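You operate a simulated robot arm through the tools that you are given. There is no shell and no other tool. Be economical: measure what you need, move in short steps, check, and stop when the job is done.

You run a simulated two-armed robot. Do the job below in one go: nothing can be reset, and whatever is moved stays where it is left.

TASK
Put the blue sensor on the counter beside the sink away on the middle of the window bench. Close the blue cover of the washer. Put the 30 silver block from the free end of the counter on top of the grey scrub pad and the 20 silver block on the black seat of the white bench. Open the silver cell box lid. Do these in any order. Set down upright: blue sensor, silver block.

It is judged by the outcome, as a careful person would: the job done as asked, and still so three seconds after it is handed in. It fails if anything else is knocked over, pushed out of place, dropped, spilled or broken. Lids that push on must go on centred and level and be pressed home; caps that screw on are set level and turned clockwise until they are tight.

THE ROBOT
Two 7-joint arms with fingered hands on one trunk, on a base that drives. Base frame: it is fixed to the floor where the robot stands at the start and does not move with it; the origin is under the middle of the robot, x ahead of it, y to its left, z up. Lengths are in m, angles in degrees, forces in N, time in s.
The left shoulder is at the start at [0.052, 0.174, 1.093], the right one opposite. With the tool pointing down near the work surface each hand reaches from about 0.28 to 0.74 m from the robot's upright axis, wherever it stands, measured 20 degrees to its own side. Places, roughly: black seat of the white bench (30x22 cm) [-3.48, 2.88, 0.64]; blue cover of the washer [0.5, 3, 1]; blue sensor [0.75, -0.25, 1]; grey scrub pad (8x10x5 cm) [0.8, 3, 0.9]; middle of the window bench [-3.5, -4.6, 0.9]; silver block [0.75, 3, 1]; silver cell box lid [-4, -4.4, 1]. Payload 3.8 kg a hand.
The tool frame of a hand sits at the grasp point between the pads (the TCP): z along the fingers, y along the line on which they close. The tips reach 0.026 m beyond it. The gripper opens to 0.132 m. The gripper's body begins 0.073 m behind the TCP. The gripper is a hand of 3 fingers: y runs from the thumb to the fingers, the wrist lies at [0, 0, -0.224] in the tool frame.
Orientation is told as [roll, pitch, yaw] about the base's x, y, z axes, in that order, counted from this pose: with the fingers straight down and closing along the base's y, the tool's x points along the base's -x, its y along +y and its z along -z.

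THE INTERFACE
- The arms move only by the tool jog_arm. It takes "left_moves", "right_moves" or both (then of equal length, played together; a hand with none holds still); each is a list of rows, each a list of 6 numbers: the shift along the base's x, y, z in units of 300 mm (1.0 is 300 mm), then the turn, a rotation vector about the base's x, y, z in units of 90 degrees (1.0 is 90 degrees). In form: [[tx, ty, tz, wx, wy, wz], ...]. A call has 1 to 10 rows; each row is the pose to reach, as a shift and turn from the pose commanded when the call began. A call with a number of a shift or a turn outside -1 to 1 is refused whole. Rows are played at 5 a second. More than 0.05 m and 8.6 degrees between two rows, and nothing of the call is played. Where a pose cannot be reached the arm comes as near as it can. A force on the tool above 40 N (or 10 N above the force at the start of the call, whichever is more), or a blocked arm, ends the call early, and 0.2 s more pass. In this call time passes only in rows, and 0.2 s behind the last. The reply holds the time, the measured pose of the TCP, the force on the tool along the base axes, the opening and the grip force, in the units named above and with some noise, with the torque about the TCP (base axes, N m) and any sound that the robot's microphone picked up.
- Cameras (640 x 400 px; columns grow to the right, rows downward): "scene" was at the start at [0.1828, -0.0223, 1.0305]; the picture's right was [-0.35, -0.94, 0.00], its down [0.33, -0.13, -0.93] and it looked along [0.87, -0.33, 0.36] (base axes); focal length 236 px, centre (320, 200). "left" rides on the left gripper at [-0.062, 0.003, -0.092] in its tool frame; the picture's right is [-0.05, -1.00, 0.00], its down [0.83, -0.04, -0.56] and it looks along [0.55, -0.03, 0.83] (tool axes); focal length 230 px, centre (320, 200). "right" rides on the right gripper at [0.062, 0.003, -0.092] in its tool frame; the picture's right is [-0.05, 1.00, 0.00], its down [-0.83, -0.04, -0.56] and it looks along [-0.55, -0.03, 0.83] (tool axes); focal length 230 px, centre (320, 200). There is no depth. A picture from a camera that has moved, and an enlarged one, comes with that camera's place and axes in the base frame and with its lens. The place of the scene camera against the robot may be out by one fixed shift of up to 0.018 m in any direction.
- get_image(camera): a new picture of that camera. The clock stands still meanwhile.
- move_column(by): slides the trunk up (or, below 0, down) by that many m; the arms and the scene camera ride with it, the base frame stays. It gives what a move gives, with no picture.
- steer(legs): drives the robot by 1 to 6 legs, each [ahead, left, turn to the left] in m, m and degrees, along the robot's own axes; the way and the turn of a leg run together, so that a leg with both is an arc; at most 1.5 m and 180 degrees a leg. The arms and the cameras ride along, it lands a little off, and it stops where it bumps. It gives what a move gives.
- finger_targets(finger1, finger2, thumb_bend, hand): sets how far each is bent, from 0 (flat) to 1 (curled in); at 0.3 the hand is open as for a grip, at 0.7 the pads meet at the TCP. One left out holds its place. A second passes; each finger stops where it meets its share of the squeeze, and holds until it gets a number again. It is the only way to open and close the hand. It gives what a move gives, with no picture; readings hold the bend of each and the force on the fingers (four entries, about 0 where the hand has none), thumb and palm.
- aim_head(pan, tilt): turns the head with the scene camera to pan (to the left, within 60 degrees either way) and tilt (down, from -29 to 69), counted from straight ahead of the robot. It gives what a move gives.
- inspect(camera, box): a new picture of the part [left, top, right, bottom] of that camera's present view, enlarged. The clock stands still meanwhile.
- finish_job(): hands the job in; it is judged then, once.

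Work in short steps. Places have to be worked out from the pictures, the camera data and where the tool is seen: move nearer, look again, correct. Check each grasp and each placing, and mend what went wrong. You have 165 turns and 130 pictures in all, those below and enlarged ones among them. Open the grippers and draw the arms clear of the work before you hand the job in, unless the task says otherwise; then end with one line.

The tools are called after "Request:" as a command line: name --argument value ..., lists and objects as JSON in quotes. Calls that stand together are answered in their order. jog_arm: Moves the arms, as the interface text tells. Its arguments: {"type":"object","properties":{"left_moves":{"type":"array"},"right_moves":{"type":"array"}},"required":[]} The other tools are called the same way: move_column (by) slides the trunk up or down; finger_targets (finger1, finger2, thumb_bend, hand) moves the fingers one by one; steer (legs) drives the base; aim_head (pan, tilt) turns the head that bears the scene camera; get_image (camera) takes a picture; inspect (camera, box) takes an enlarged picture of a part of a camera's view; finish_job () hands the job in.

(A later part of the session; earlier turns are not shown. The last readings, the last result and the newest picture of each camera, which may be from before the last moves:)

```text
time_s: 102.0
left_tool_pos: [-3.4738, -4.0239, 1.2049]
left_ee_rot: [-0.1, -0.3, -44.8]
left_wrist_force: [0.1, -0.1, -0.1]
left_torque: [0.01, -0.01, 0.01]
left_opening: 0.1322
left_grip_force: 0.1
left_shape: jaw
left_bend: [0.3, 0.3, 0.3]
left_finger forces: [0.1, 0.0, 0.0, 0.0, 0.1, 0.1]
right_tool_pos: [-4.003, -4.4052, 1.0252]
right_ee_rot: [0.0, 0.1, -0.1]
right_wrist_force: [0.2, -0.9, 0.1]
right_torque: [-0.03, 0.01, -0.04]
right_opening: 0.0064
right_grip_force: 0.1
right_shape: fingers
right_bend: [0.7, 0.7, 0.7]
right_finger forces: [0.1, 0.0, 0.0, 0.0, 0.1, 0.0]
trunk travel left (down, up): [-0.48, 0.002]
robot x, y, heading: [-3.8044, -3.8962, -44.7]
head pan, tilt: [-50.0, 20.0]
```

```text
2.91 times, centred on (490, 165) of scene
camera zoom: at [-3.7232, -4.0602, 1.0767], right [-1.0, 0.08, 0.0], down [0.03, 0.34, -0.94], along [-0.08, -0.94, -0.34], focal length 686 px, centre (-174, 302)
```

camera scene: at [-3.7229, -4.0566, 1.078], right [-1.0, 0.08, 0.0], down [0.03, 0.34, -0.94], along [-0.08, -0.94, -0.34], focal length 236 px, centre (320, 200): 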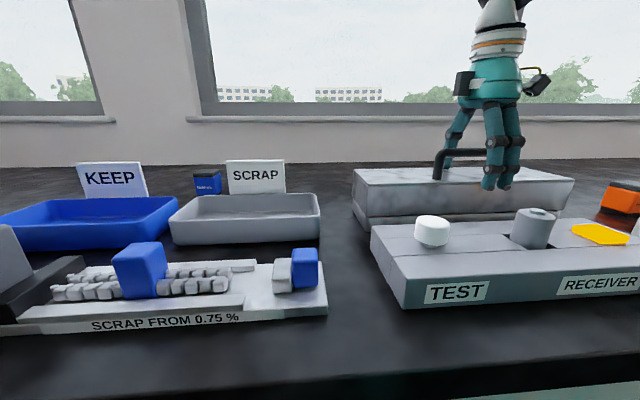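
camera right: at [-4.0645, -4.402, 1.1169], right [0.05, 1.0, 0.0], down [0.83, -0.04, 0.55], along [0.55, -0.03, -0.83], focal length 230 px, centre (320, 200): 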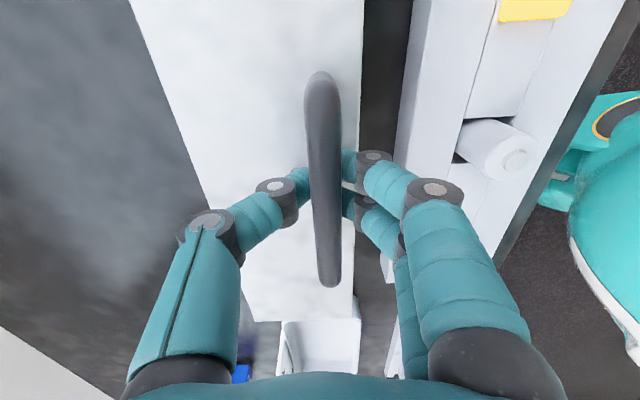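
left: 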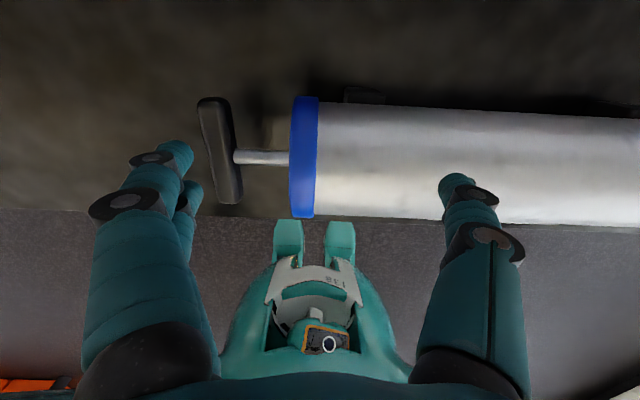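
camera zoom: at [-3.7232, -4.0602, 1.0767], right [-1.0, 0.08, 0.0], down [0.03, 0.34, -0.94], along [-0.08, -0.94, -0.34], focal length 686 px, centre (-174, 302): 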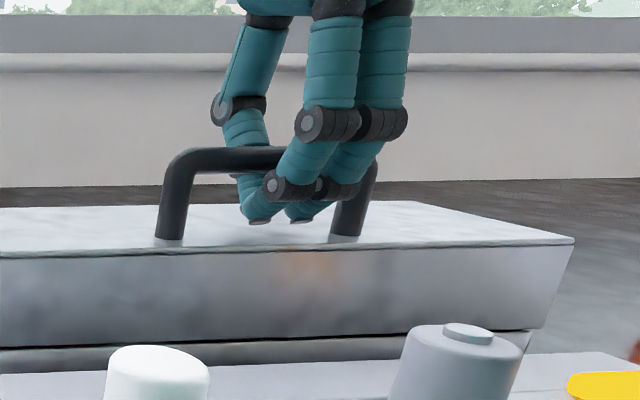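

The fingers are hooked in a closed ring under the bar — ideal. I lift along an arc about the presumed rear hinge.

Request:
jog_arm --right_moves '[[0, -0.01, 0.04, 0, 0, 0], [0, -0.05, 0.075, 0, 0, 0], [0, -0.1, 0.105, 0, 0, 0], [0, -0.17, 0.135, 0, 0, 0], [0, -0.25, 0.155, 0, 0, 0], [0, -0.32, 0.163, 0, 0, 0]]'

Request:
get_image --camera "scene"

```text
time_s: 103.3
left_tool_pos: [-3.4747, -4.0255, 1.2044]
left_ee_rot: [0.0, -0.1, -44.8]
left_wrist_force: [0.2, 1.3, -0.2]
left_torque: [0.03, 0.0, -0.01]
left_opening: 0.1318
left_grip_force: 0.1
left_shape: jaw
left_bend: [0.3, 0.3, 0.3]
left_finger forces: [0.0, 0.0, 0.1, 0.0, 0.0, 0.1]
right_tool_pos: [-4.0028, -4.5019, 1.0709]
right_ee_rot: [0.1, 0.2, -0.1]
right_wrist_force: [-0.6, 1.2, -8.4]
right_torque: [-0.02, 0.01, -0.02]
right_opening: 0.0105
right_grip_force: 4.3
right_shape: fingers
right_bend: [0.68, 0.68, 0.69]
right_finger forces: [2.9, 3.0, 0.1, 0.0, 1.8, 0.0]
trunk travel left (down, up): [-0.48, 0.002]
robot x, y, heading: [-3.8091, -3.8956, -44.9]
head pan, tilt: [-50.0, 20.0]
```

```text
84 pictures are left
camera scene: at [-3.7234, -4.0609, 1.0764], right [-1.0, 0.08, 0.0], down [0.03, 0.34, -0.94], along [-0.08, -0.94, -0.34], focal length 236 px, centre (320, 200)
```

scene: 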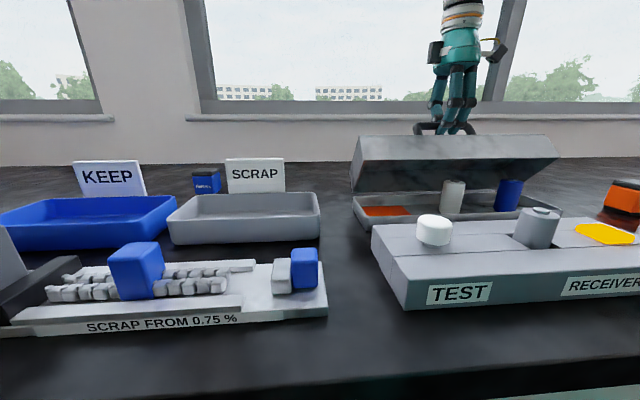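

The lid swings up on its rear hinge as hoped. I continue the arc past upright.

Request:
jog_arm --right_moves '[[0, -0.08, -0.003, 0, 0, 0], [0, -0.16, -0.02, 0, 0, 0], [0, -0.24, -0.06, 0, 0, 0], [0, -0.31, -0.11, 0, 0, 0], [0, -0.37, -0.165, 0, 0, 0]]'

Request:
get_image --camera "scene"

```text
time_s: 104.5
left_tool_pos: [-3.4745, -4.0189, 1.2067]
left_ee_rot: [-0.1, -0.4, -44.8]
left_wrist_force: [0.5, -0.5, 0.5]
left_torque: [-0.02, 0.0, -0.01]
left_opening: 0.1318
left_grip_force: 0.0
left_shape: jaw
left_bend: [0.3, 0.3, 0.3]
left_finger forces: [0.1, 0.0, 0.0, 0.0, 0.1, 0.0]
right_tool_pos: [-4.0039, -4.6077, 1.0273]
right_ee_rot: [0.0, -0.1, 0.0]
right_wrist_force: [1.5, 23.1, -1.2]
right_torque: [0.51, -0.03, -0.06]
right_opening: 0.0273
right_grip_force: 11.7
right_shape: fingers
right_bend: [0.57, 0.57, 0.7]
right_finger forces: [11.6, 11.6, 0.0, 0.0, 0.1, 0.0]
trunk travel left (down, up): [-0.48, 0.002]
robot x, y, heading: [-3.8049, -3.8966, -44.8]
head pan, tilt: [-50.0, 20.0]
```

```text
83 pictures are left
camera scene: at [-3.7231, -4.0566, 1.0776], right [-1.0, 0.08, 0.0], down [0.03, 0.34, -0.94], along [-0.08, -0.94, -0.34], focal length 236 px, centre (320, 200)
```

scene: 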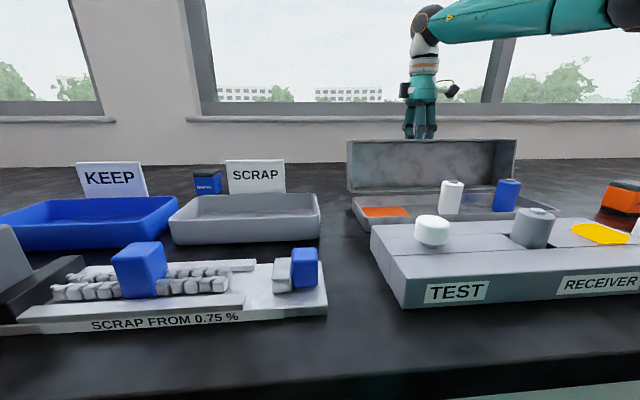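

The lid has reached its stop past vertical (23 N). I free the hook gently: thumb fully open, fingers only partly, so the lid isn't pulled.

Request:
jog_arm --right_moves '[[0, 0.03, 0.0, 0, 0, 0]]'

Request:
finger_targets --hand "right" --finger1 0.47 --finger2 0.47 --thumb_bend 0.35

Request:
get_image --camera "right"

```text
time_s: 105.0
left_tool_pos: [-3.4744, -4.0217, 1.2058]
left_ee_rot: [0.0, -0.3, -44.8]
left_wrist_force: [0.6, 0.6, 1.0]
left_torque: [-0.01, 0.0, -0.01]
left_opening: 0.132
left_grip_force: 0.0
left_shape: jaw
left_bend: [0.3, 0.3, 0.3]
left_finger forces: [0.0, 0.1, 0.1, 0.1, 0.0, 0.1]
right_tool_pos: [-4.0045, -4.6028, 1.0258]
right_ee_rot: [-0.2, 0.1, -0.1]
right_wrist_force: [0.7, 15.1, 1.2]
right_torque: [0.45, -0.05, -0.05]
right_opening: 0.0217
right_grip_force: 9.8
right_shape: fingers
right_bend: [0.6, 0.6, 0.7]
right_finger forces: [10.2, 9.9, 0.1, 0.0, 0.1, 0.0]
trunk travel left (down, up): [-0.48, 0.002]
robot x, y, heading: [-3.8047, -3.8912, -44.7]
head pan, tilt: [-50.0, 20.0]
```

```text
time_s: 106.0
left_tool_pos: [-3.4743, -4.0244, 1.2055]
left_ee_rot: [0.0, -0.2, -44.7]
left_wrist_force: [0.0, 0.0, 0.1]
left_torque: [0.01, 0.0, 0.02]
left_opening: 0.1318
left_grip_force: 0.0
left_shape: jaw
left_bend: [0.3, 0.3, 0.3]
left_finger forces: [0.0, 0.0, 0.0, 0.0, 0.1, 0.1]
right_tool_pos: [-4.0051, -4.6039, 1.0242]
right_ee_rot: [-0.1, 0.1, -0.1]
right_wrist_force: [-0.2, -2.9, 1.6]
right_torque: [0.06, -0.01, 0.05]
right_opening: 0.0963
right_grip_force: 1.1
right_shape: fingers
right_bend: [0.48, 0.48, 0.35]
right_finger forces: [1.4, 1.3, 0.1, 0.0, 0.0, 0.0]
trunk travel left (down, up): [-0.48, 0.002]
robot x, y, heading: [-3.8065, -3.8981, -44.7]
head pan, tilt: [-50.0, 20.0]
```

```text
82 pictures are left
camera right: at [-4.065, -4.6004, 1.1164], right [0.05, 1.0, 0.0], down [0.83, -0.04, 0.55], along [0.55, -0.03, -0.83], focal length 230 px, centre (320, 200)
```

right: 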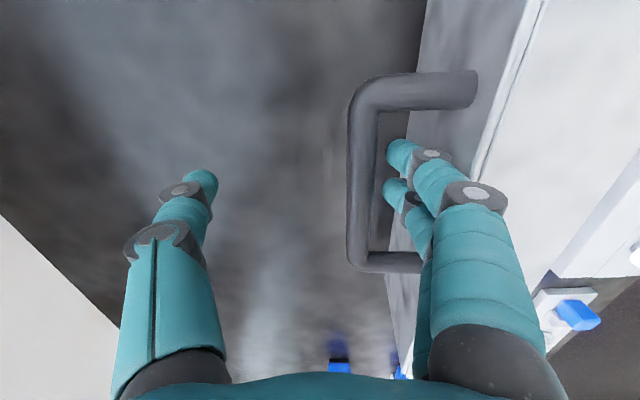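

Fingers are between bar and lid plate with clearance. I lift straight up and out.

Request:
jog_arm --right_moves '[[0, -0.01, 0.05, 0, 0, 0], [0, -0.01, 0.15, 0, 0, 0], [0, -0.01, 0.3, 0, 0, 0], [0, -0.01, 0.45, 0, 0, 0]]'

Request:
get_image --camera "scene"

```text
time_s: 107.0
left_tool_pos: [-3.4725, -4.0246, 1.205]
left_ee_rot: [0.0, -0.2, -44.9]
left_wrist_force: [0.2, 0.1, 0.2]
left_torque: [-0.05, 0.0, -0.01]
left_opening: 0.1319
left_grip_force: 0.1
left_shape: jaw
left_bend: [0.3, 0.3, 0.3]
left_finger forces: [0.1, 0.1, 0.0, 0.0, 0.0, 0.1]
right_tool_pos: [-4.0025, -4.6066, 1.1592]
right_ee_rot: [0.0, 0.1, -0.2]
right_wrist_force: [0.5, -0.9, -0.4]
right_torque: [0.03, 0.03, -0.01]
right_opening: 0.0978
right_grip_force: 0.1
right_shape: fingers
right_bend: [0.47, 0.47, 0.35]
right_finger forces: [0.0, 0.1, 0.0, 0.0, 0.1, 0.0]
trunk travel left (down, up): [-0.48, 0.002]
robot x, y, heading: [-3.8039, -3.8969, -44.7]
head pan, tilt: [-50.0, 20.0]
```

```text
81 pictures are left
camera scene: at [-3.7228, -4.0599, 1.0767], right [-1.0, 0.08, 0.0], down [0.03, 0.34, -0.94], along [-0.08, -0.94, -0.34], focal length 236 px, centre (320, 200)
```

scene: 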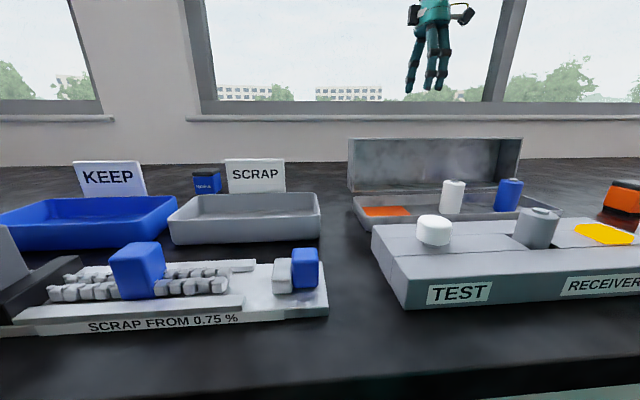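

Lid stays open. I retract the hand high and back the robot off.

Request:
jog_arm --right_moves '[[0, 0.0, 0.15, 0, 0, 0], [0, 0.13, 0.22, 0, 0, 0], [0, 0.28, 0.24, 0, 0, 0], [0, 0.43, 0.26, 0, 0, 0], [0, 0.58, 0.26, 0, 0, 0], [0, 0.73, 0.26, 0, 0, 0], [0, 0.88, 0.26, 0, 0, 0]]'

```text
time_s: 108.5
left_tool_pos: [-3.4742, -4.0235, 1.2053]
left_ee_rot: [0.0, -0.3, -44.9]
left_wrist_force: [-0.1, 0.6, 0.3]
left_torque: [0.02, -0.03, 0.0]
left_opening: 0.1319
left_grip_force: 0.0
left_shape: jaw
left_bend: [0.3, 0.3, 0.3]
left_finger forces: [0.0, 0.1, 0.1, 0.1, 0.1, 0.0]
right_tool_pos: [-3.907, -4.3464, 1.2051]
right_ee_rot: [-0.1, 0.0, -0.1]
right_wrist_force: [0.7, 0.5, -0.1]
right_torque: [-0.04, -0.01, -0.02]
right_opening: 0.098
right_grip_force: 0.1
right_shape: fingers
right_bend: [0.47, 0.47, 0.35]
right_finger forces: [0.0, 0.0, 0.0, 0.0, 0.0, 0.1]
right hand out of reach, approached as far as the arm can: row 3, 4, 5, 6, 7
trunk travel left (down, up): [-0.48, 0.002]
robot x, y, heading: [-3.8083, -3.8971, -44.7]
head pan, tilt: [-50.0, 20.0]
```

Hand clear. I drive off: back up, turn, and cross the open floor toward the washer counter.

Request:
steer --legs '[[-0.35, 0, 0], [0, 0, 106.7], [1.5, 0, 0], [1.5, 0, 0], [1.5, 0, 0], [1.5, 0, 0]]'

Request:
aim_head --pan -25 --tilt 12

Request:
get_image --camera "scene"

```text
time_s: 143.5
left_tool_pos: [-1.3696, 2.0904, 1.2046]
left_ee_rot: [0.0, -0.2, 64.3]
left_wrist_force: [-0.2, 0.5, -0.6]
left_torque: [0.0, 0.01, 0.0]
left_opening: 0.1321
left_grip_force: 0.2
left_shape: jaw
left_bend: [0.3, 0.3, 0.3]
left_finger forces: [0.1, 0.1, 0.0, 0.1, 0.1, 0.1]
right_tool_pos: [-0.9223, 1.7903, 1.2056]
right_ee_rot: [0.1, 0.0, 109.1]
right_wrist_force: [-0.8, -0.2, -0.9]
right_torque: [-0.01, 0.0, 0.0]
right_opening: 0.0979
right_grip_force: 0.0
right_shape: fingers
right_bend: [0.47, 0.47, 0.35]
right_finger forces: [0.0, 0.0, 0.1, 0.1, 0.0, 0.0]
trunk travel left (down, up): [-0.48, 0.002]
robot x, y, heading: [-1.3784, 1.7335, 64.4]
head pan, tilt: [-50.0, 20.0]
```

```text
time_s: 144.4
left_tool_pos: [-1.3694, 2.0906, 1.2048]
left_ee_rot: [0.0, -0.3, 64.4]
left_wrist_force: [-0.3, 0.2, -0.2]
left_torque: [-0.01, 0.0, -0.01]
left_opening: 0.1317
left_grip_force: 0.1
left_shape: jaw
left_bend: [0.3, 0.3, 0.3]
left_finger forces: [0.0, 0.1, 0.0, 0.0, 0.0, 0.1]
right_tool_pos: [-0.9235, 1.7906, 1.2036]
right_ee_rot: [0.0, 0.1, 109.1]
right_wrist_force: [-0.3, -0.8, -0.2]
right_torque: [0.01, 0.0, -0.02]
right_opening: 0.0977
right_grip_force: 0.2
right_shape: fingers
right_bend: [0.47, 0.47, 0.35]
right_finger forces: [0.0, 0.0, 0.1, 0.1, 0.0, 0.0]
trunk travel left (down, up): [-0.48, 0.002]
robot x, y, heading: [-1.3806, 1.7356, 64.4]
head pan, tilt: [-25.0, 12.0]
```

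```text
80 pictures are left
camera scene: at [-1.2496, 1.8953, 1.0897], right [0.64, -0.77, 0.0], down [-0.16, -0.13, -0.98], along [0.76, 0.62, -0.21], focal length 236 px, centre (320, 200)
```

scene: 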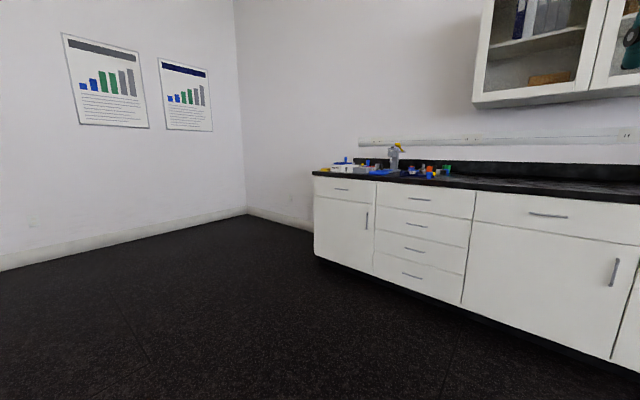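

The counter's free end with small items is ahead. I square up to it at about (-0.35, 2.9) and look.

Request:
steer --legs '[[0, 0, -64.4], [1.0, 1.15, 0]]'

Request:
aim_head --pan 0 --tilt 15

Request:
get_image --camera "scene"

Request:
inspect --camera "scene" --box '[180, 120, 460, 260]'

```text
refused: leg 2 is longer than a leg can be; nothing moved
```

```text
time_s: 145.3
left_tool_pos: [-1.3707, 2.091, 1.205]
left_ee_rot: [0.0, -0.2, 64.4]
left_wrist_force: [-0.6, 0.0, -0.2]
left_torque: [0.02, 0.03, -0.02]
left_opening: 0.1319
left_grip_force: 0.0
left_shape: jaw
left_bend: [0.3, 0.3, 0.3]
left_finger forces: [0.0, 0.0, 0.1, 0.1, 0.0, 0.0]
right_tool_pos: [-0.9222, 1.7895, 1.2052]
right_ee_rot: [0.1, 0.1, 109.1]
right_wrist_force: [0.0, -0.1, 0.0]
right_torque: [0.01, 0.02, 0.04]
right_opening: 0.0976
right_grip_force: 0.1
right_shape: fingers
right_bend: [0.47, 0.47, 0.35]
right_finger forces: [0.1, 0.0, 0.0, 0.0, 0.0, 0.0]
trunk travel left (down, up): [-0.48, 0.002]
robot x, y, heading: [-1.3792, 1.7362, 64.5]
head pan, tilt: [0.0, 15.0]
```

```text
79 pictures are left
camera scene: at [-1.2813, 1.9204, 1.0848], right [0.9, -0.43, 0.0], down [-0.11, -0.23, -0.97], along [0.42, 0.87, -0.26], focal length 236 px, centre (320, 200)
```

scene: 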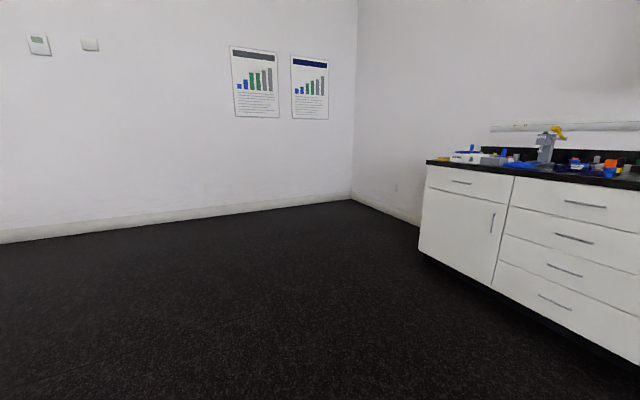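

```text
2.29 times, centred on (320, 190) of scene
camera zoom: at [-1.2813, 1.9204, 1.0848], right [0.9, -0.43, 0.0], down [-0.11, -0.23, -0.97], along [0.42, 0.87, -0.26], focal length 539 px, centre (320, 223)
```

zoom: 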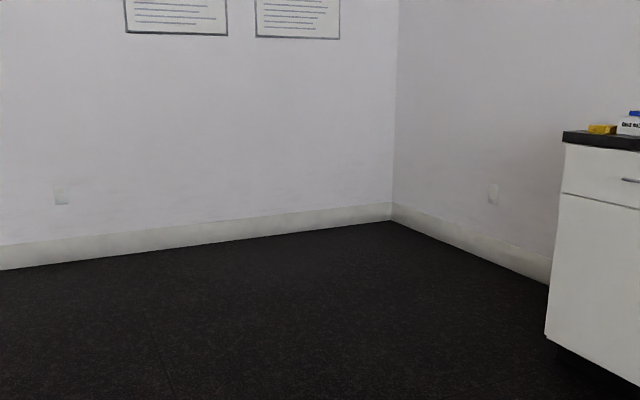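

The leg was too long and refused; I split it.

Request:
steer --legs '[[0, 0, -64.5], [0, 1.15, 0], [0.95, 0, 0]]'

Request:
get_image --camera "scene"

```text
time_s: 163.1
left_tool_pos: [-0.1002, 3.0376, 1.206]
left_ee_rot: [0.0, -0.1, 0.2]
left_wrist_force: [0.2, 0.2, -0.3]
left_torque: [-0.01, -0.01, -0.01]
left_opening: 0.1319
left_grip_force: 0.0
left_shape: jaw
left_bend: [0.3, 0.3, 0.3]
left_finger forces: [0.1, 0.1, 0.0, 0.0, 0.1, 0.0]
right_tool_pos: [-0.1778, 2.5043, 1.206]
right_ee_rot: [-0.1, 0.1, 44.8]
right_wrist_force: [-0.4, -0.2, 0.9]
right_torque: [0.03, 0.0, 0.0]
right_opening: 0.0982
right_grip_force: 0.1
right_shape: fingers
right_bend: [0.47, 0.47, 0.35]
right_finger forces: [0.0, 0.0, 0.1, 0.0, 0.1, 0.0]
trunk travel left (down, up): [-0.48, 0.002]
robot x, y, heading: [-0.4241, 2.8959, 0.1]
head pan, tilt: [0.0, 15.0]
```

```text
77 pictures are left
camera scene: at [-0.2111, 2.8993, 1.0849], right [0.0, -1.0, 0.0], down [-0.26, 0.0, -0.97], along [0.97, 0.0, -0.26], focal length 236 px, centre (320, 200)
```

scene: 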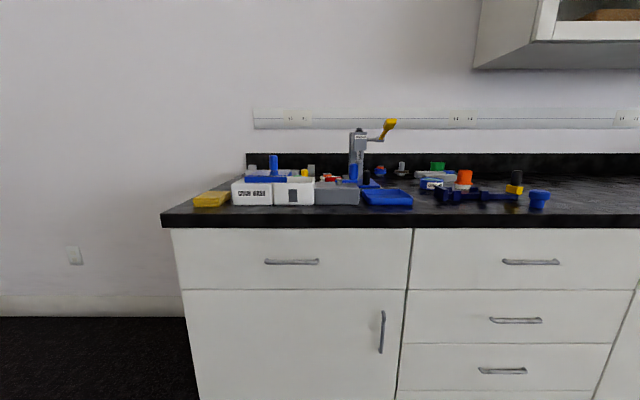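

I zoom into the counter's free end.

Request:
inspect --camera "scene" --box '[180, 140, 420, 220]'

Request:
inspect --camera "scene" --box '[340, 140, 580, 220]'

```text
2.67 times, centred on (300, 180) of scene
camera zoom: at [-0.2111, 2.8993, 1.0849], right [0.0, -1.0, 0.0], down [-0.26, 0.0, -0.97], along [0.97, 0.0, -0.26], focal length 628 px, centre (373, 253)
```

zoom: 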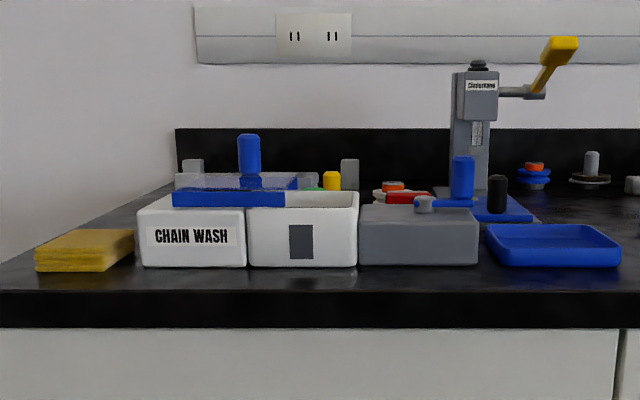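

```text
2.67 times, centred on (460, 180) of scene
camera zoom: at [-0.2111, 2.8993, 1.0849], right [0.0, -1.0, 0.0], down [-0.26, 0.0, -0.97], along [0.97, 0.0, -0.26], focal length 628 px, centre (-53, 253)
```

zoom: 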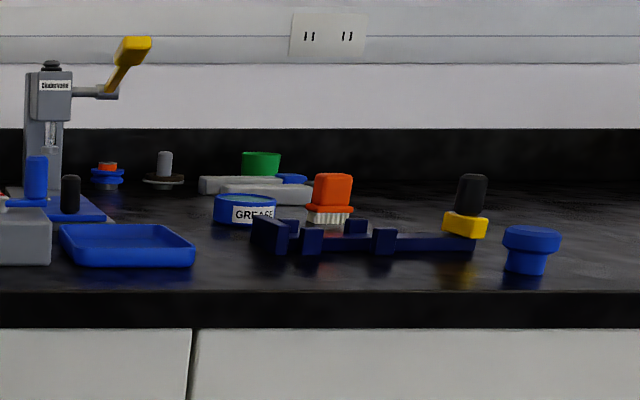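

I need a view from above. I take the 45°-left stance close to this end so the right hand camera looks down over the washer.

Request:
steer --legs '[[0, 0, 45], [0.44, -0.16, 0]]'

Request:
jog_arm --right_moves '[[0, 0, 0.02, 0, 0, -0.09], [0, 0, 0.05, 0, 0, -0.18], [0, 0, 0.1, 0, 0, -0.27], [0, 0, 0.15, 0, 0, -0.36], [0, 0, 0.2, 0, 0, -0.45], [0, 0, 0.25, 0, 0, -0.54], [0, 0, 0.3, 0, 0, -0.63], [0, 0, 0.3, 0, 0, -0.72], [0, 0, 0.3, 0, 0, -0.81], [0, 0, 0.3, 0, 0, -0.9]]'

Request:
get_image --camera "right"

```text
time_s: 168.0
left_tool_pos: [0.1236, 3.4288, 1.2048]
left_ee_rot: [0.0, -0.2, 45.3]
left_wrist_force: [0.0, -1.0, -0.2]
left_torque: [0.0, -0.01, -0.01]
left_opening: 0.1318
left_grip_force: 0.0
left_shape: jaw
left_bend: [0.3, 0.3, 0.3]
left_finger forces: [0.0, 0.1, 0.0, 0.1, 0.0, 0.1]
right_tool_pos: [0.4488, 2.9969, 1.2038]
right_ee_rot: [-0.1, 0.1, 89.9]
right_wrist_force: [0.1, 0.0, -0.9]
right_torque: [0.01, -0.02, -0.03]
right_opening: 0.098
right_grip_force: 0.1
right_shape: fingers
right_bend: [0.47, 0.47, 0.35]
right_finger forces: [0.1, 0.0, 0.0, 0.0, 0.0, 0.0]
trunk travel left (down, up): [-0.48, 0.002]
robot x, y, heading: [-0.0003, 3.0969, 45.2]
head pan, tilt: [0.0, 15.0]
```

```text
time_s: 170.2
left_tool_pos: [0.1256, 3.4273, 1.2052]
left_ee_rot: [0.0, -0.2, 45.3]
left_wrist_force: [-0.5, -0.5, -0.3]
left_torque: [0.0, 0.0, -0.03]
left_opening: 0.1319
left_grip_force: 0.0
left_shape: jaw
left_bend: [0.3, 0.3, 0.3]
left_finger forces: [0.0, 0.1, 0.0, 0.0, 0.0, 0.1]
right_tool_pos: [0.4485, 2.9987, 1.2943]
right_ee_rot: [0.0, 0.1, 8.7]
right_wrist_force: [-0.4, -0.7, 0.5]
right_torque: [-0.01, -0.04, -0.01]
right_opening: 0.0979
right_grip_force: 0.1
right_shape: fingers
right_bend: [0.47, 0.47, 0.35]
right_finger forces: [0.0, 0.0, 0.0, 0.1, 0.0, 0.1]
right hand out of reach, approached as far as the arm can: row 3, 4
trunk travel left (down, up): [-0.48, 0.002]
robot x, y, heading: [-0.0089, 3.0977, 45.3]
head pan, tilt: [0.0, 15.0]
```

```text
74 pictures are left
camera right: at [0.3882, 2.9922, 1.3869], right [-0.1, 0.99, 0.0], down [0.83, 0.09, 0.55], along [0.55, 0.06, -0.83], focal length 230 px, centre (320, 200)
```

right: 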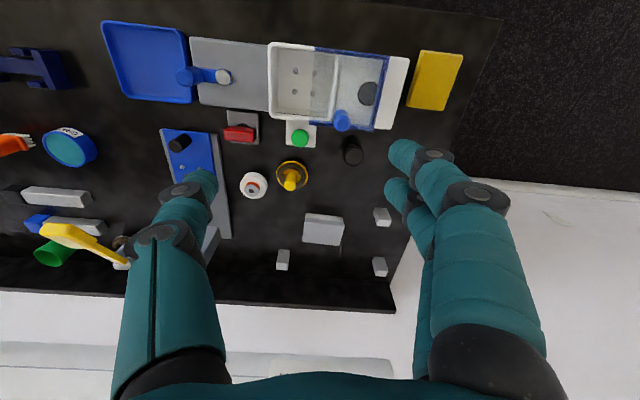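

I zoom on the washer and on the silver blocks.

Request:
inspect --camera "right" --box '[180, 30, 480, 180]'

Request:
inspect --camera "right" --box '[230, 140, 430, 300]'

```text
2.13 times, centred on (330, 105) of right
camera zoom: at [0.3882, 2.9922, 1.3869], right [-0.1, 0.99, 0.0], down [0.83, 0.09, 0.55], along [0.55, 0.06, -0.83], focal length 491 px, centre (299, 403)
```

zoom: 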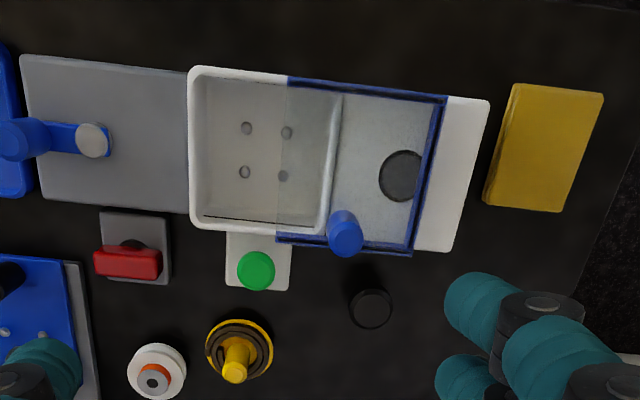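

```text
2.50 times, centred on (330, 220) of right
camera zoom: at [0.3882, 2.9922, 1.3869], right [-0.1, 0.99, 0.0], down [0.83, 0.09, 0.55], along [0.55, 0.06, -0.83], focal length 575 px, centre (295, 150)
```

zoom: 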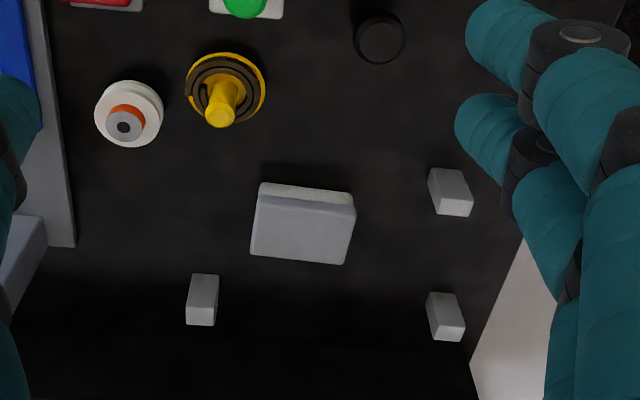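

The washer's blue-framed cover must slide toward -y (image left) by ~8–9 cm, using its blue knob. Three small silver blocks and the grey pad lie behind; I look for their numbers with the head camera.

Request:
aim_head --pan -47 --tilt 15

Request:
inspect --camera "scene" --box '[160, 100, 480, 300]'

```text
time_s: 171.3
left_tool_pos: [0.1239, 3.428, 1.204]
left_ee_rot: [0.0, -0.2, 45.2]
left_wrist_force: [0.2, 0.2, 0.4]
left_torque: [-0.02, 0.0, 0.01]
left_opening: 0.1319
left_grip_force: 0.1
left_shape: jaw
left_bend: [0.3, 0.3, 0.3]
left_finger forces: [0.0, 0.0, 0.0, 0.0, 0.0, 0.1]
right_tool_pos: [0.448, 2.9974, 1.2942]
right_ee_rot: [-0.1, 0.0, 9.1]
right_wrist_force: [-0.2, 1.0, -0.8]
right_torque: [-0.02, -0.02, -0.01]
right_opening: 0.098
right_grip_force: 0.0
right_shape: fingers
right_bend: [0.47, 0.47, 0.35]
right_finger forces: [0.1, 0.0, 0.0, 0.1, 0.0, 0.0]
trunk travel left (down, up): [-0.48, 0.002]
robot x, y, heading: [-0.0043, 3.097, 45.2]
head pan, tilt: [-47.0, 15.0]
```

```text
2.00 times, centred on (320, 200) of scene
camera zoom: at [0.1794, 3.1745, 1.0848], right [-0.03, -1.0, 0.0], down [-0.26, 0.01, -0.97], along [0.97, -0.03, -0.26], focal length 471 px, centre (320, 200)
```

zoom: 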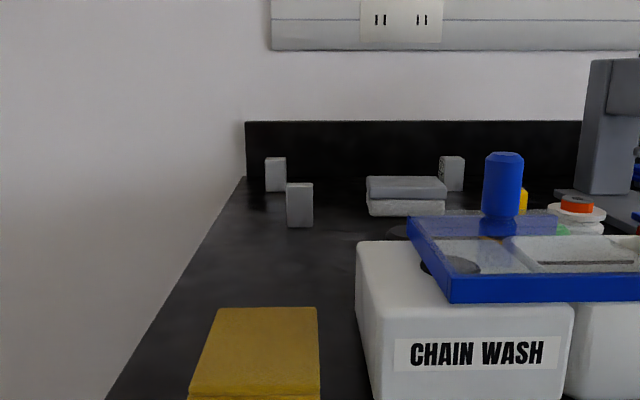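

Request:
inspect --camera "scene" --box '[280, 165, 400, 225]'

```text
5.33 times, centred on (340, 195) of scene
camera zoom: at [0.1794, 3.1745, 1.0848], right [-0.03, -1.0, 0.0], down [-0.26, 0.01, -0.97], along [0.97, -0.03, -0.26], focal length 1257 px, centre (213, 227)
```

zoom: 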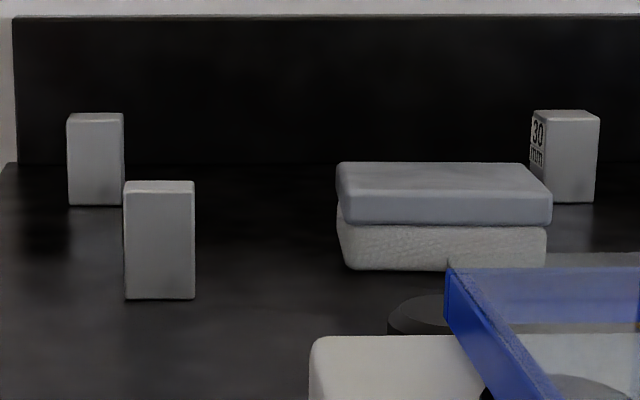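

One block at the back (≈(0.92, 2.94)) is marked "30 mm" on its left face. I bring the right camera closer to read the other two.

Request:
jog_arm --right_moves '[[0.06, 0.05, -0.1, 0, 0, -0.05], [0.13, 0.1, -0.2, 0, 0, -0.1], [0.2, 0.15, -0.3, 0, 0, -0.1], [0.27, 0.2, -0.4, 0, 0, -0.1], [0.36, 0.27, -0.5, 0, 0, -0.1], [0.47, 0.333, -0.55, 0, 0, -0.1]]'

Request:
get_image --camera "right"

```text
time_s: 172.7
left_tool_pos: [0.1257, 3.4278, 1.2046]
left_ee_rot: [-0.1, -0.1, 45.3]
left_wrist_force: [0.0, 0.1, 0.4]
left_torque: [-0.04, 0.01, -0.02]
left_opening: 0.1319
left_grip_force: 0.1
left_shape: jaw
left_bend: [0.3, 0.3, 0.3]
left_finger forces: [0.0, 0.0, 0.1, 0.1, 0.0, 0.1]
right_tool_pos: [0.5897, 3.0988, 1.1283]
right_ee_rot: [-0.2, 0.1, 0.0]
right_wrist_force: [0.6, -0.4, 0.5]
right_torque: [-0.04, 0.02, 0.01]
right_opening: 0.098
right_grip_force: 0.0
right_shape: fingers
right_bend: [0.47, 0.47, 0.35]
right_finger forces: [0.0, 0.0, 0.1, 0.0, 0.0, 0.0]
trunk travel left (down, up): [-0.48, 0.002]
robot x, y, heading: [-0.007, 3.0963, 45.2]
head pan, tilt: [-47.0, 15.0]
```

```text
69 pictures are left
camera right: at [0.53, 3.1022, 1.2213], right [0.05, 1.0, 0.0], down [0.83, -0.04, 0.55], along [0.55, -0.03, -0.83], focal length 230 px, centre (320, 200)
```

right: 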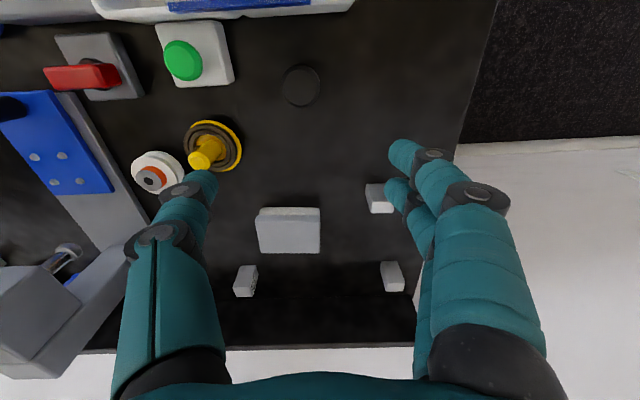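

Request:
inspect --camera "right" --box '[220, 170, 420, 305]'

```text
2.96 times, centred on (320, 238) of right
camera zoom: at [0.53, 3.1022, 1.2213], right [0.05, 1.0, 0.0], down [0.83, -0.04, 0.55], along [0.55, -0.03, -0.83], focal length 682 px, centre (320, 89)
```

zoom: 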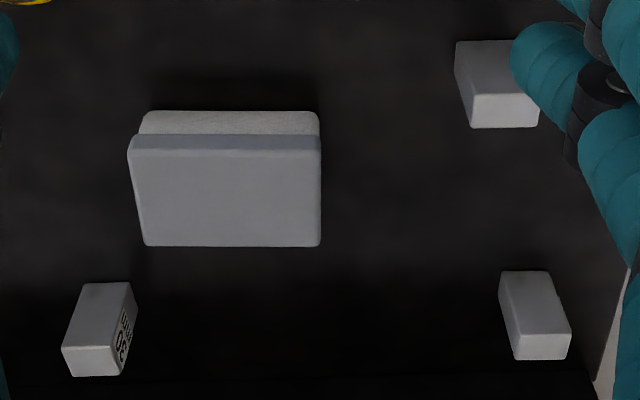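

The other two show nothing on these faces, so their labels must face the free end (+y) or the wall. I lift the hand clear and drive round to view them from beyond the counter's end.

Request:
jog_arm --right_moves '[[-0.05, 0, 0.15, 0, 0, 0], [-0.15, 0, 0.28, 0, 0, 0], [-0.3, 0, 0.35, 0, 0, 0], [-0.45, 0, 0.4, 0, 0, 0]]'

Request:
steer --legs '[[0.53, 0.6, 0], [0, 0, -135.2], [0, 0.55, 0]]'

Request:
aim_head --pan 15 --tilt 15

Request:
get_image --camera "scene"

```text
time_s: 173.7
left_tool_pos: [0.123, 3.4273, 1.2054]
left_ee_rot: [0.0, -0.3, 45.3]
left_wrist_force: [-1.2, 0.2, -0.1]
left_torque: [0.01, 0.01, 0.01]
left_opening: 0.132
left_grip_force: 0.1
left_shape: jaw
left_bend: [0.3, 0.3, 0.3]
left_finger forces: [0.0, 0.0, 0.0, 0.0, 0.1, 0.1]
right_tool_pos: [0.4507, 3.0974, 1.2509]
right_ee_rot: [0.0, 0.0, 0.0]
right_wrist_force: [-0.4, -0.1, 0.1]
right_torque: [0.0, -0.03, -0.02]
right_opening: 0.0978
right_grip_force: 0.1
right_shape: fingers
right_bend: [0.47, 0.47, 0.35]
right_finger forces: [0.1, 0.1, 0.1, 0.1, 0.0, 0.1]
trunk travel left (down, up): [-0.48, 0.002]
robot x, y, heading: [-0.0028, 3.0987, 45.2]
head pan, tilt: [-47.0, 15.0]
```

```text
time_s: 190.0
left_tool_pos: [0.6385, 3.5699, 1.2054]
left_ee_rot: [0.0, -0.1, -89.8]
left_wrist_force: [0.1, -0.7, 0.5]
left_torque: [-0.02, 0.0, -0.01]
left_opening: 0.132
left_grip_force: 0.1
left_shape: jaw
left_bend: [0.3, 0.3, 0.3]
left_finger forces: [0.0, 0.0, 0.1, 0.1, 0.0, 0.0]
right_tool_pos: [0.1716, 3.5724, 1.2501]
right_ee_rot: [0.0, 0.1, -135.1]
right_wrist_force: [0.5, -0.2, -0.2]
right_torque: [0.02, -0.01, 0.02]
right_opening: 0.0977
right_grip_force: 0.0
right_shape: fingers
right_bend: [0.47, 0.47, 0.35]
right_finger forces: [0.0, 0.0, 0.0, 0.0, 0.0, 0.1]
trunk travel left (down, up): [-0.48, 0.002]
robot x, y, heading: [0.4931, 3.8986, -90.0]
head pan, tilt: [-47.0, 15.0]
```

```text
time_s: 191.4
left_tool_pos: [0.6387, 3.5708, 1.2051]
left_ee_rot: [0.0, -0.2, -89.7]
left_wrist_force: [0.1, -0.3, -0.1]
left_torque: [0.0, 0.01, 0.0]
left_opening: 0.1318
left_grip_force: 0.1
left_shape: jaw
left_bend: [0.3, 0.3, 0.3]
left_finger forces: [0.0, 0.1, 0.1, 0.1, 0.0, 0.1]
right_tool_pos: [0.1731, 3.5715, 1.2493]
right_ee_rot: [0.0, 0.0, -135.1]
right_wrist_force: [0.0, -0.2, 0.1]
right_torque: [0.01, -0.04, 0.02]
right_opening: 0.0979
right_grip_force: 0.1
right_shape: fingers
right_bend: [0.47, 0.47, 0.35]
right_finger forces: [0.0, 0.0, 0.0, 0.0, 0.0, 0.0]
trunk travel left (down, up): [-0.48, 0.002]
robot x, y, heading: [0.4927, 3.8933, -89.8]
head pan, tilt: [15.0, 15.0]
```

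```text
67 pictures are left
camera scene: at [0.5338, 3.7012, 1.0848], right [-0.97, -0.26, 0.0], down [-0.07, 0.25, -0.97], along [0.25, -0.93, -0.26], focal length 236 px, centre (320, 200)
```

scene: 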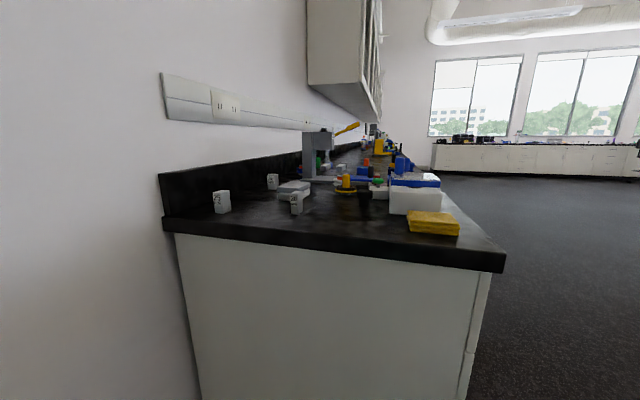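

Request:
inspect --camera "scene" --box '[200, 160, 320, 225]'

Request:
inspect --camera "scene" --box '[330, 150, 480, 245]'

```text
5.33 times, centred on (260, 192) of scene
camera zoom: at [0.5338, 3.7012, 1.0848], right [-0.97, -0.26, 0.0], down [-0.07, 0.25, -0.97], along [0.25, -0.93, -0.26], focal length 1257 px, centre (640, 240)
```

zoom: 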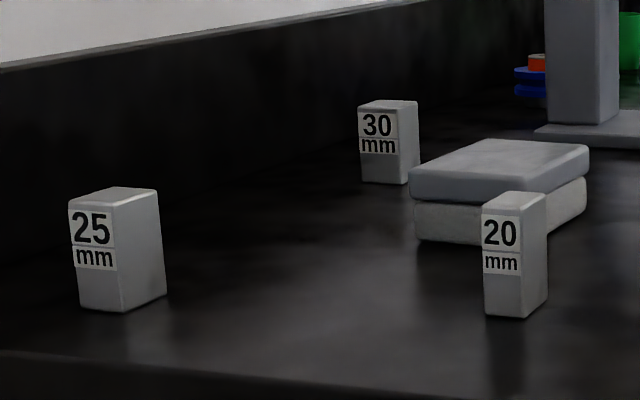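

```text
4.21 times, centred on (405, 198) of scene
camera zoom: at [0.5338, 3.7012, 1.0848], right [-0.97, -0.26, 0.0], down [-0.07, 0.25, -0.97], along [0.25, -0.93, -0.26], focal length 992 px, centre (-38, 210)
```

zoom: 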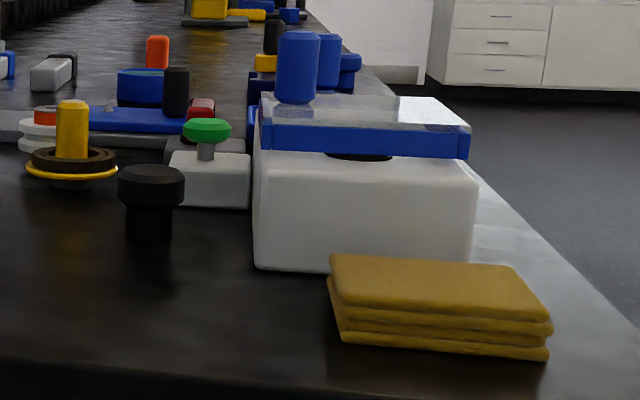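

Read: front block (0.733, 3.189) = 20, back-left = 25 (not wanted), back-right (0.92, 2.94) = 30. All are best reached from this end with the left arm; I turn 45° right so the left shoulder leads, and come to about (0.6, 3.56).

Request:
steer --legs '[[0, 0, -45], [0.155, 0.311, 0]]'

Request:
aim_head --pan 45 --tilt 25

Request:
get_image --camera "scene"

Request:
get_image --camera "left"

```text
time_s: 196.7
left_tool_pos: [0.4799, 3.2363, 1.2058]
left_ee_rot: [-0.1, -0.2, -134.6]
left_wrist_force: [-0.1, -0.5, 0.8]
left_torque: [0.02, 0.01, -0.01]
left_opening: 0.1318
left_grip_force: 0.0
left_shape: jaw
left_bend: [0.3, 0.3, 0.3]
left_finger forces: [0.0, 0.0, 0.0, 0.0, 0.0, 0.1]
right_tool_pos: [0.1502, 3.5647, 1.2497]
right_ee_rot: [0.0, 0.1, -180.0]
right_wrist_force: [0.6, 0.5, 0.5]
right_torque: [-0.01, 0.02, -0.02]
right_opening: 0.098
right_grip_force: 0.0
right_shape: fingers
right_bend: [0.47, 0.47, 0.35]
right_finger forces: [0.0, 0.0, 0.1, 0.0, 0.1, 0.0]
trunk travel left (down, up): [-0.48, 0.002]
robot x, y, heading: [0.6103, 3.57, -134.6]
head pan, tilt: [15.0, 15.0]
```

```text
time_s: 197.7
left_tool_pos: [0.4797, 3.2349, 1.2047]
left_ee_rot: [0.0, -0.3, -134.6]
left_wrist_force: [-0.4, 0.2, -0.9]
left_torque: [0.01, -0.02, -0.01]
left_opening: 0.132
left_grip_force: 0.0
left_shape: jaw
left_bend: [0.3, 0.3, 0.3]
left_finger forces: [0.0, 0.1, 0.0, 0.1, 0.0, 0.1]
right_tool_pos: [0.1502, 3.5644, 1.2495]
right_ee_rot: [0.0, 0.1, -180.0]
right_wrist_force: [0.2, 0.7, -0.2]
right_torque: [-0.01, 0.0, -0.04]
right_opening: 0.098
right_grip_force: 0.0
right_shape: fingers
right_bend: [0.47, 0.47, 0.35]
right_finger forces: [0.0, 0.1, 0.0, 0.1, 0.0, 0.0]
trunk travel left (down, up): [-0.48, 0.002]
robot x, y, heading: [0.6068, 3.5677, -134.6]
head pan, tilt: [45.0, 25.0]
```

```text
64 pictures are left
camera scene: at [0.5463, 3.4026, 1.0686], right [-1.0, -0.01, 0.0], down [0.0, 0.42, -0.91], along [0.01, -0.91, -0.42], focal length 236 px, centre (320, 200)
```

scene: 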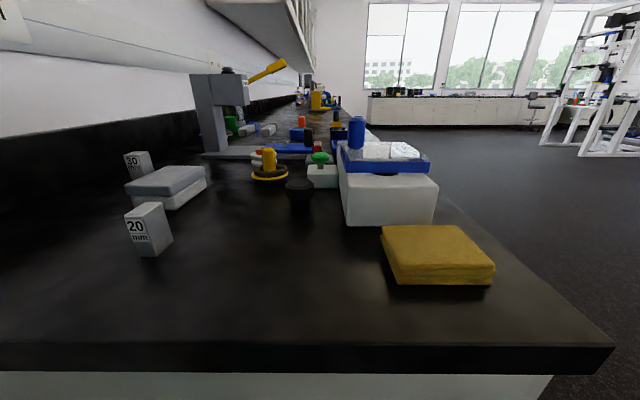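

```text
63 pictures are left
camera left: at [0.4401, 3.1894, 1.2989], right [-0.75, 0.66, 0.0], down [0.55, 0.62, 0.55], along [0.37, 0.41, -0.83], focal length 230 px, centre (320, 200)
```

left: 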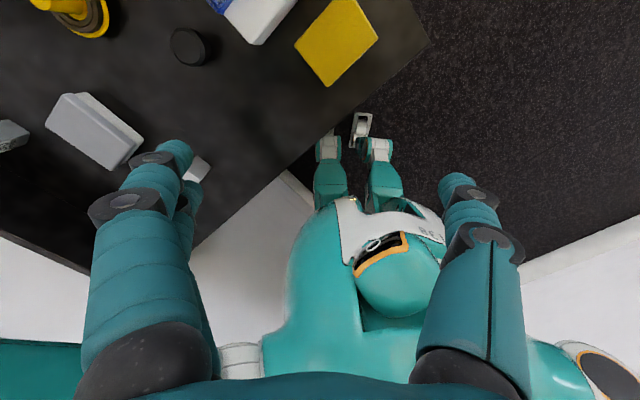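

Knob at ≈(0.492, 3.036), z 0.99–1.033. I bring the left hand over it, yawed to close along x, staying high first.

Request:
finger_targets --hand "left" --finger1 0.42 --finger2 0.42 --thumb_bend 0.42

Request:
jog_arm --left_moves '[[0.0, -0.1, -0.03, 0, 0, 0.083], [0.0, -0.22, -0.08, 0, 0, 0.165], [0.01, -0.34, -0.13, 0, 0, 0.248], [0.02, -0.46, -0.2, 0, 0, 0.33], [0.03, -0.56, -0.27, 0, 0, 0.413], [0.04, -0.663, -0.35, 0, 0, 0.495]]'

Request:
get_image --camera "left"

Request:
get_image --camera "scene"

```text
time_s: 198.7
left_tool_pos: [0.4808, 3.2348, 1.2054]
left_ee_rot: [0.0, -0.2, -134.6]
left_wrist_force: [-0.3, -0.7, -0.4]
left_torque: [-0.01, 0.02, -0.01]
left_opening: 0.0954
left_grip_force: 0.0
left_shape: fingers
left_bend: [0.42, 0.42, 0.42]
left_finger forces: [0.1, 0.1, 0.0, 0.0, 0.0, 0.0]
right_tool_pos: [0.15, 3.5652, 1.2508]
right_ee_rot: [0.0, 0.1, -179.9]
right_wrist_force: [0.3, 0.5, -0.6]
right_torque: [0.01, 0.01, 0.01]
right_opening: 0.0979
right_grip_force: 0.0
right_shape: fingers
right_bend: [0.47, 0.47, 0.35]
right_finger forces: [0.1, 0.0, 0.0, 0.0, 0.0, 0.0]
trunk travel left (down, up): [-0.48, 0.002]
robot x, y, heading: [0.6081, 3.5629, -134.5]
head pan, tilt: [45.0, 25.0]
```

```text
time_s: 200.1
left_tool_pos: [0.4919, 3.034, 1.1003]
left_ee_rot: [0.0, -0.2, -90.0]
left_wrist_force: [0.1, -0.6, 0.2]
left_torque: [0.04, 0.01, 0.02]
left_opening: 0.0955
left_grip_force: 0.1
left_shape: fingers
left_bend: [0.42, 0.42, 0.42]
left_finger forces: [0.0, 0.1, 0.1, 0.1, 0.0, 0.0]
right_tool_pos: [0.1496, 3.5629, 1.2507]
right_ee_rot: [-0.1, 0.1, -179.9]
right_wrist_force: [0.2, -0.3, 0.2]
right_torque: [-0.03, -0.01, 0.0]
right_opening: 0.0978
right_grip_force: 0.0
right_shape: fingers
right_bend: [0.47, 0.47, 0.35]
right_finger forces: [0.0, 0.0, 0.0, 0.0, 0.0, 0.0]
trunk travel left (down, up): [-0.48, 0.002]
robot x, y, heading: [0.6076, 3.5685, -134.6]
head pan, tilt: [45.0, 25.0]
```

```text
62 pictures are left
camera left: at [0.496, 2.9739, 1.1933], right [-1.0, -0.05, 0.0], down [-0.04, 0.83, 0.55], along [-0.03, 0.55, -0.83], focal length 230 px, centre (320, 200)
```

left: 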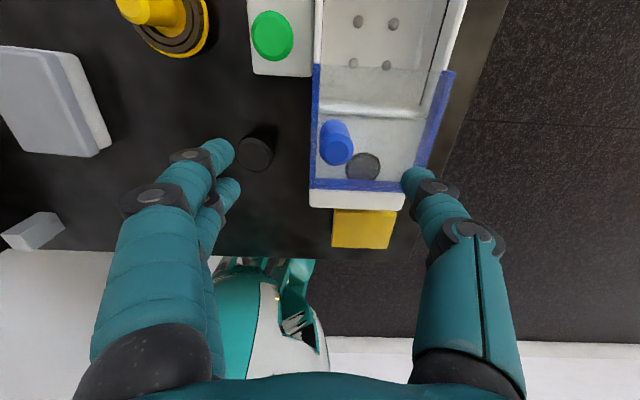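

```text
61 pictures are left
camera scene: at [0.5465, 3.4019, 1.0684], right [-1.0, -0.01, 0.0], down [0.0, 0.42, -0.91], along [0.01, -0.91, -0.42], focal length 236 px, centre (320, 200)
```

scene: 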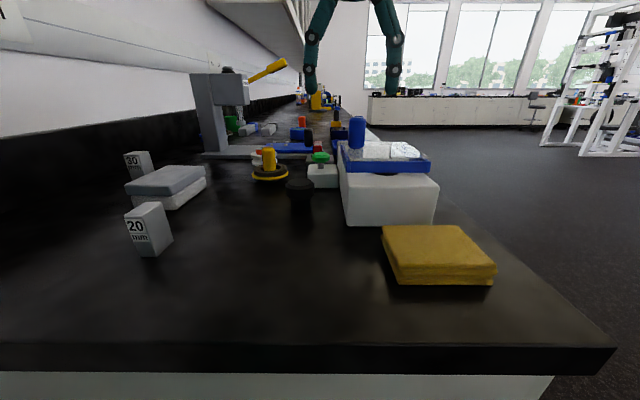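

Knob measured more precisely at (0.480, 3.033). I lower onto it and close.

Request:
jog_arm --left_moves '[[-0.038, 0, -0.1, 0, 0, 0], [-0.038, 0, -0.2, 0, 0, 0], [-0.038, 0, -0.255, 0, 0, 0]]'

Request:
finger_targets --hand "left" --finger1 0.7 --finger2 0.7 --thumb_bend 0.7

Request:
get_image --camera "left"

```text
time_s: 200.9
left_tool_pos: [0.4814, 3.0374, 1.0237]
left_ee_rot: [-0.2, -0.2, -90.1]
left_wrist_force: [0.7, 0.7, 1.4]
left_torque: [-0.04, 0.01, 0.01]
left_opening: 0.0949
left_grip_force: 0.7
left_shape: fingers
left_bend: [0.42, 0.42, 0.42]
left_finger forces: [0.0, 0.0, 0.0, 0.0, 1.1, 0.0]
right_tool_pos: [0.1502, 3.5659, 1.2493]
right_ee_rot: [0.0, 0.1, -179.9]
right_wrist_force: [-0.3, -0.6, -0.9]
right_torque: [0.02, 0.0, 0.02]
right_opening: 0.0979
right_grip_force: 0.1
right_shape: fingers
right_bend: [0.47, 0.47, 0.35]
right_finger forces: [0.0, 0.0, 0.0, 0.1, 0.0, 0.0]
trunk travel left (down, up): [-0.48, 0.002]
robot x, y, heading: [0.6085, 3.5676, -134.7]
head pan, tilt: [45.0, 25.0]
```

```text
time_s: 201.9
left_tool_pos: [0.4801, 3.0367, 1.0227]
left_ee_rot: [0.1, -0.2, -90.1]
left_wrist_force: [-2.6, 0.7, -2.3]
left_torque: [0.04, 0.05, -0.02]
left_opening: 0.0213
left_grip_force: 7.0
left_shape: fingers
left_bend: [0.65, 0.67, 0.66]
left_finger forces: [3.7, 2.4, 0.1, 0.0, 8.8, 0.0]
right_tool_pos: [0.15, 3.5648, 1.2483]
right_ee_rot: [-0.1, 0.2, -179.9]
right_wrist_force: [-0.2, 0.2, 0.1]
right_torque: [0.0, 0.04, -0.02]
right_opening: 0.0977
right_grip_force: 0.0
right_shape: fingers
right_bend: [0.47, 0.47, 0.35]
right_finger forces: [0.0, 0.1, 0.1, 0.1, 0.1, 0.0]
trunk travel left (down, up): [-0.48, 0.002]
robot x, y, heading: [0.6092, 3.5688, -134.5]
head pan, tilt: [45.0, 25.0]
```

```text
60 pictures are left
camera left: at [0.484, 2.9755, 1.1172], right [-1.0, -0.05, 0.0], down [-0.04, 0.83, 0.55], along [-0.03, 0.55, -0.83], focal length 230 px, centre (320, 200)
```

left: 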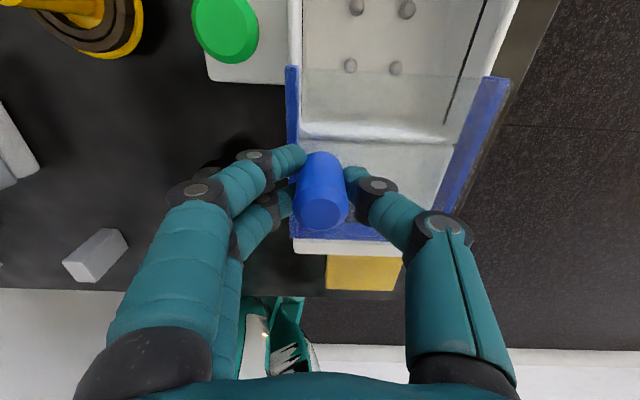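

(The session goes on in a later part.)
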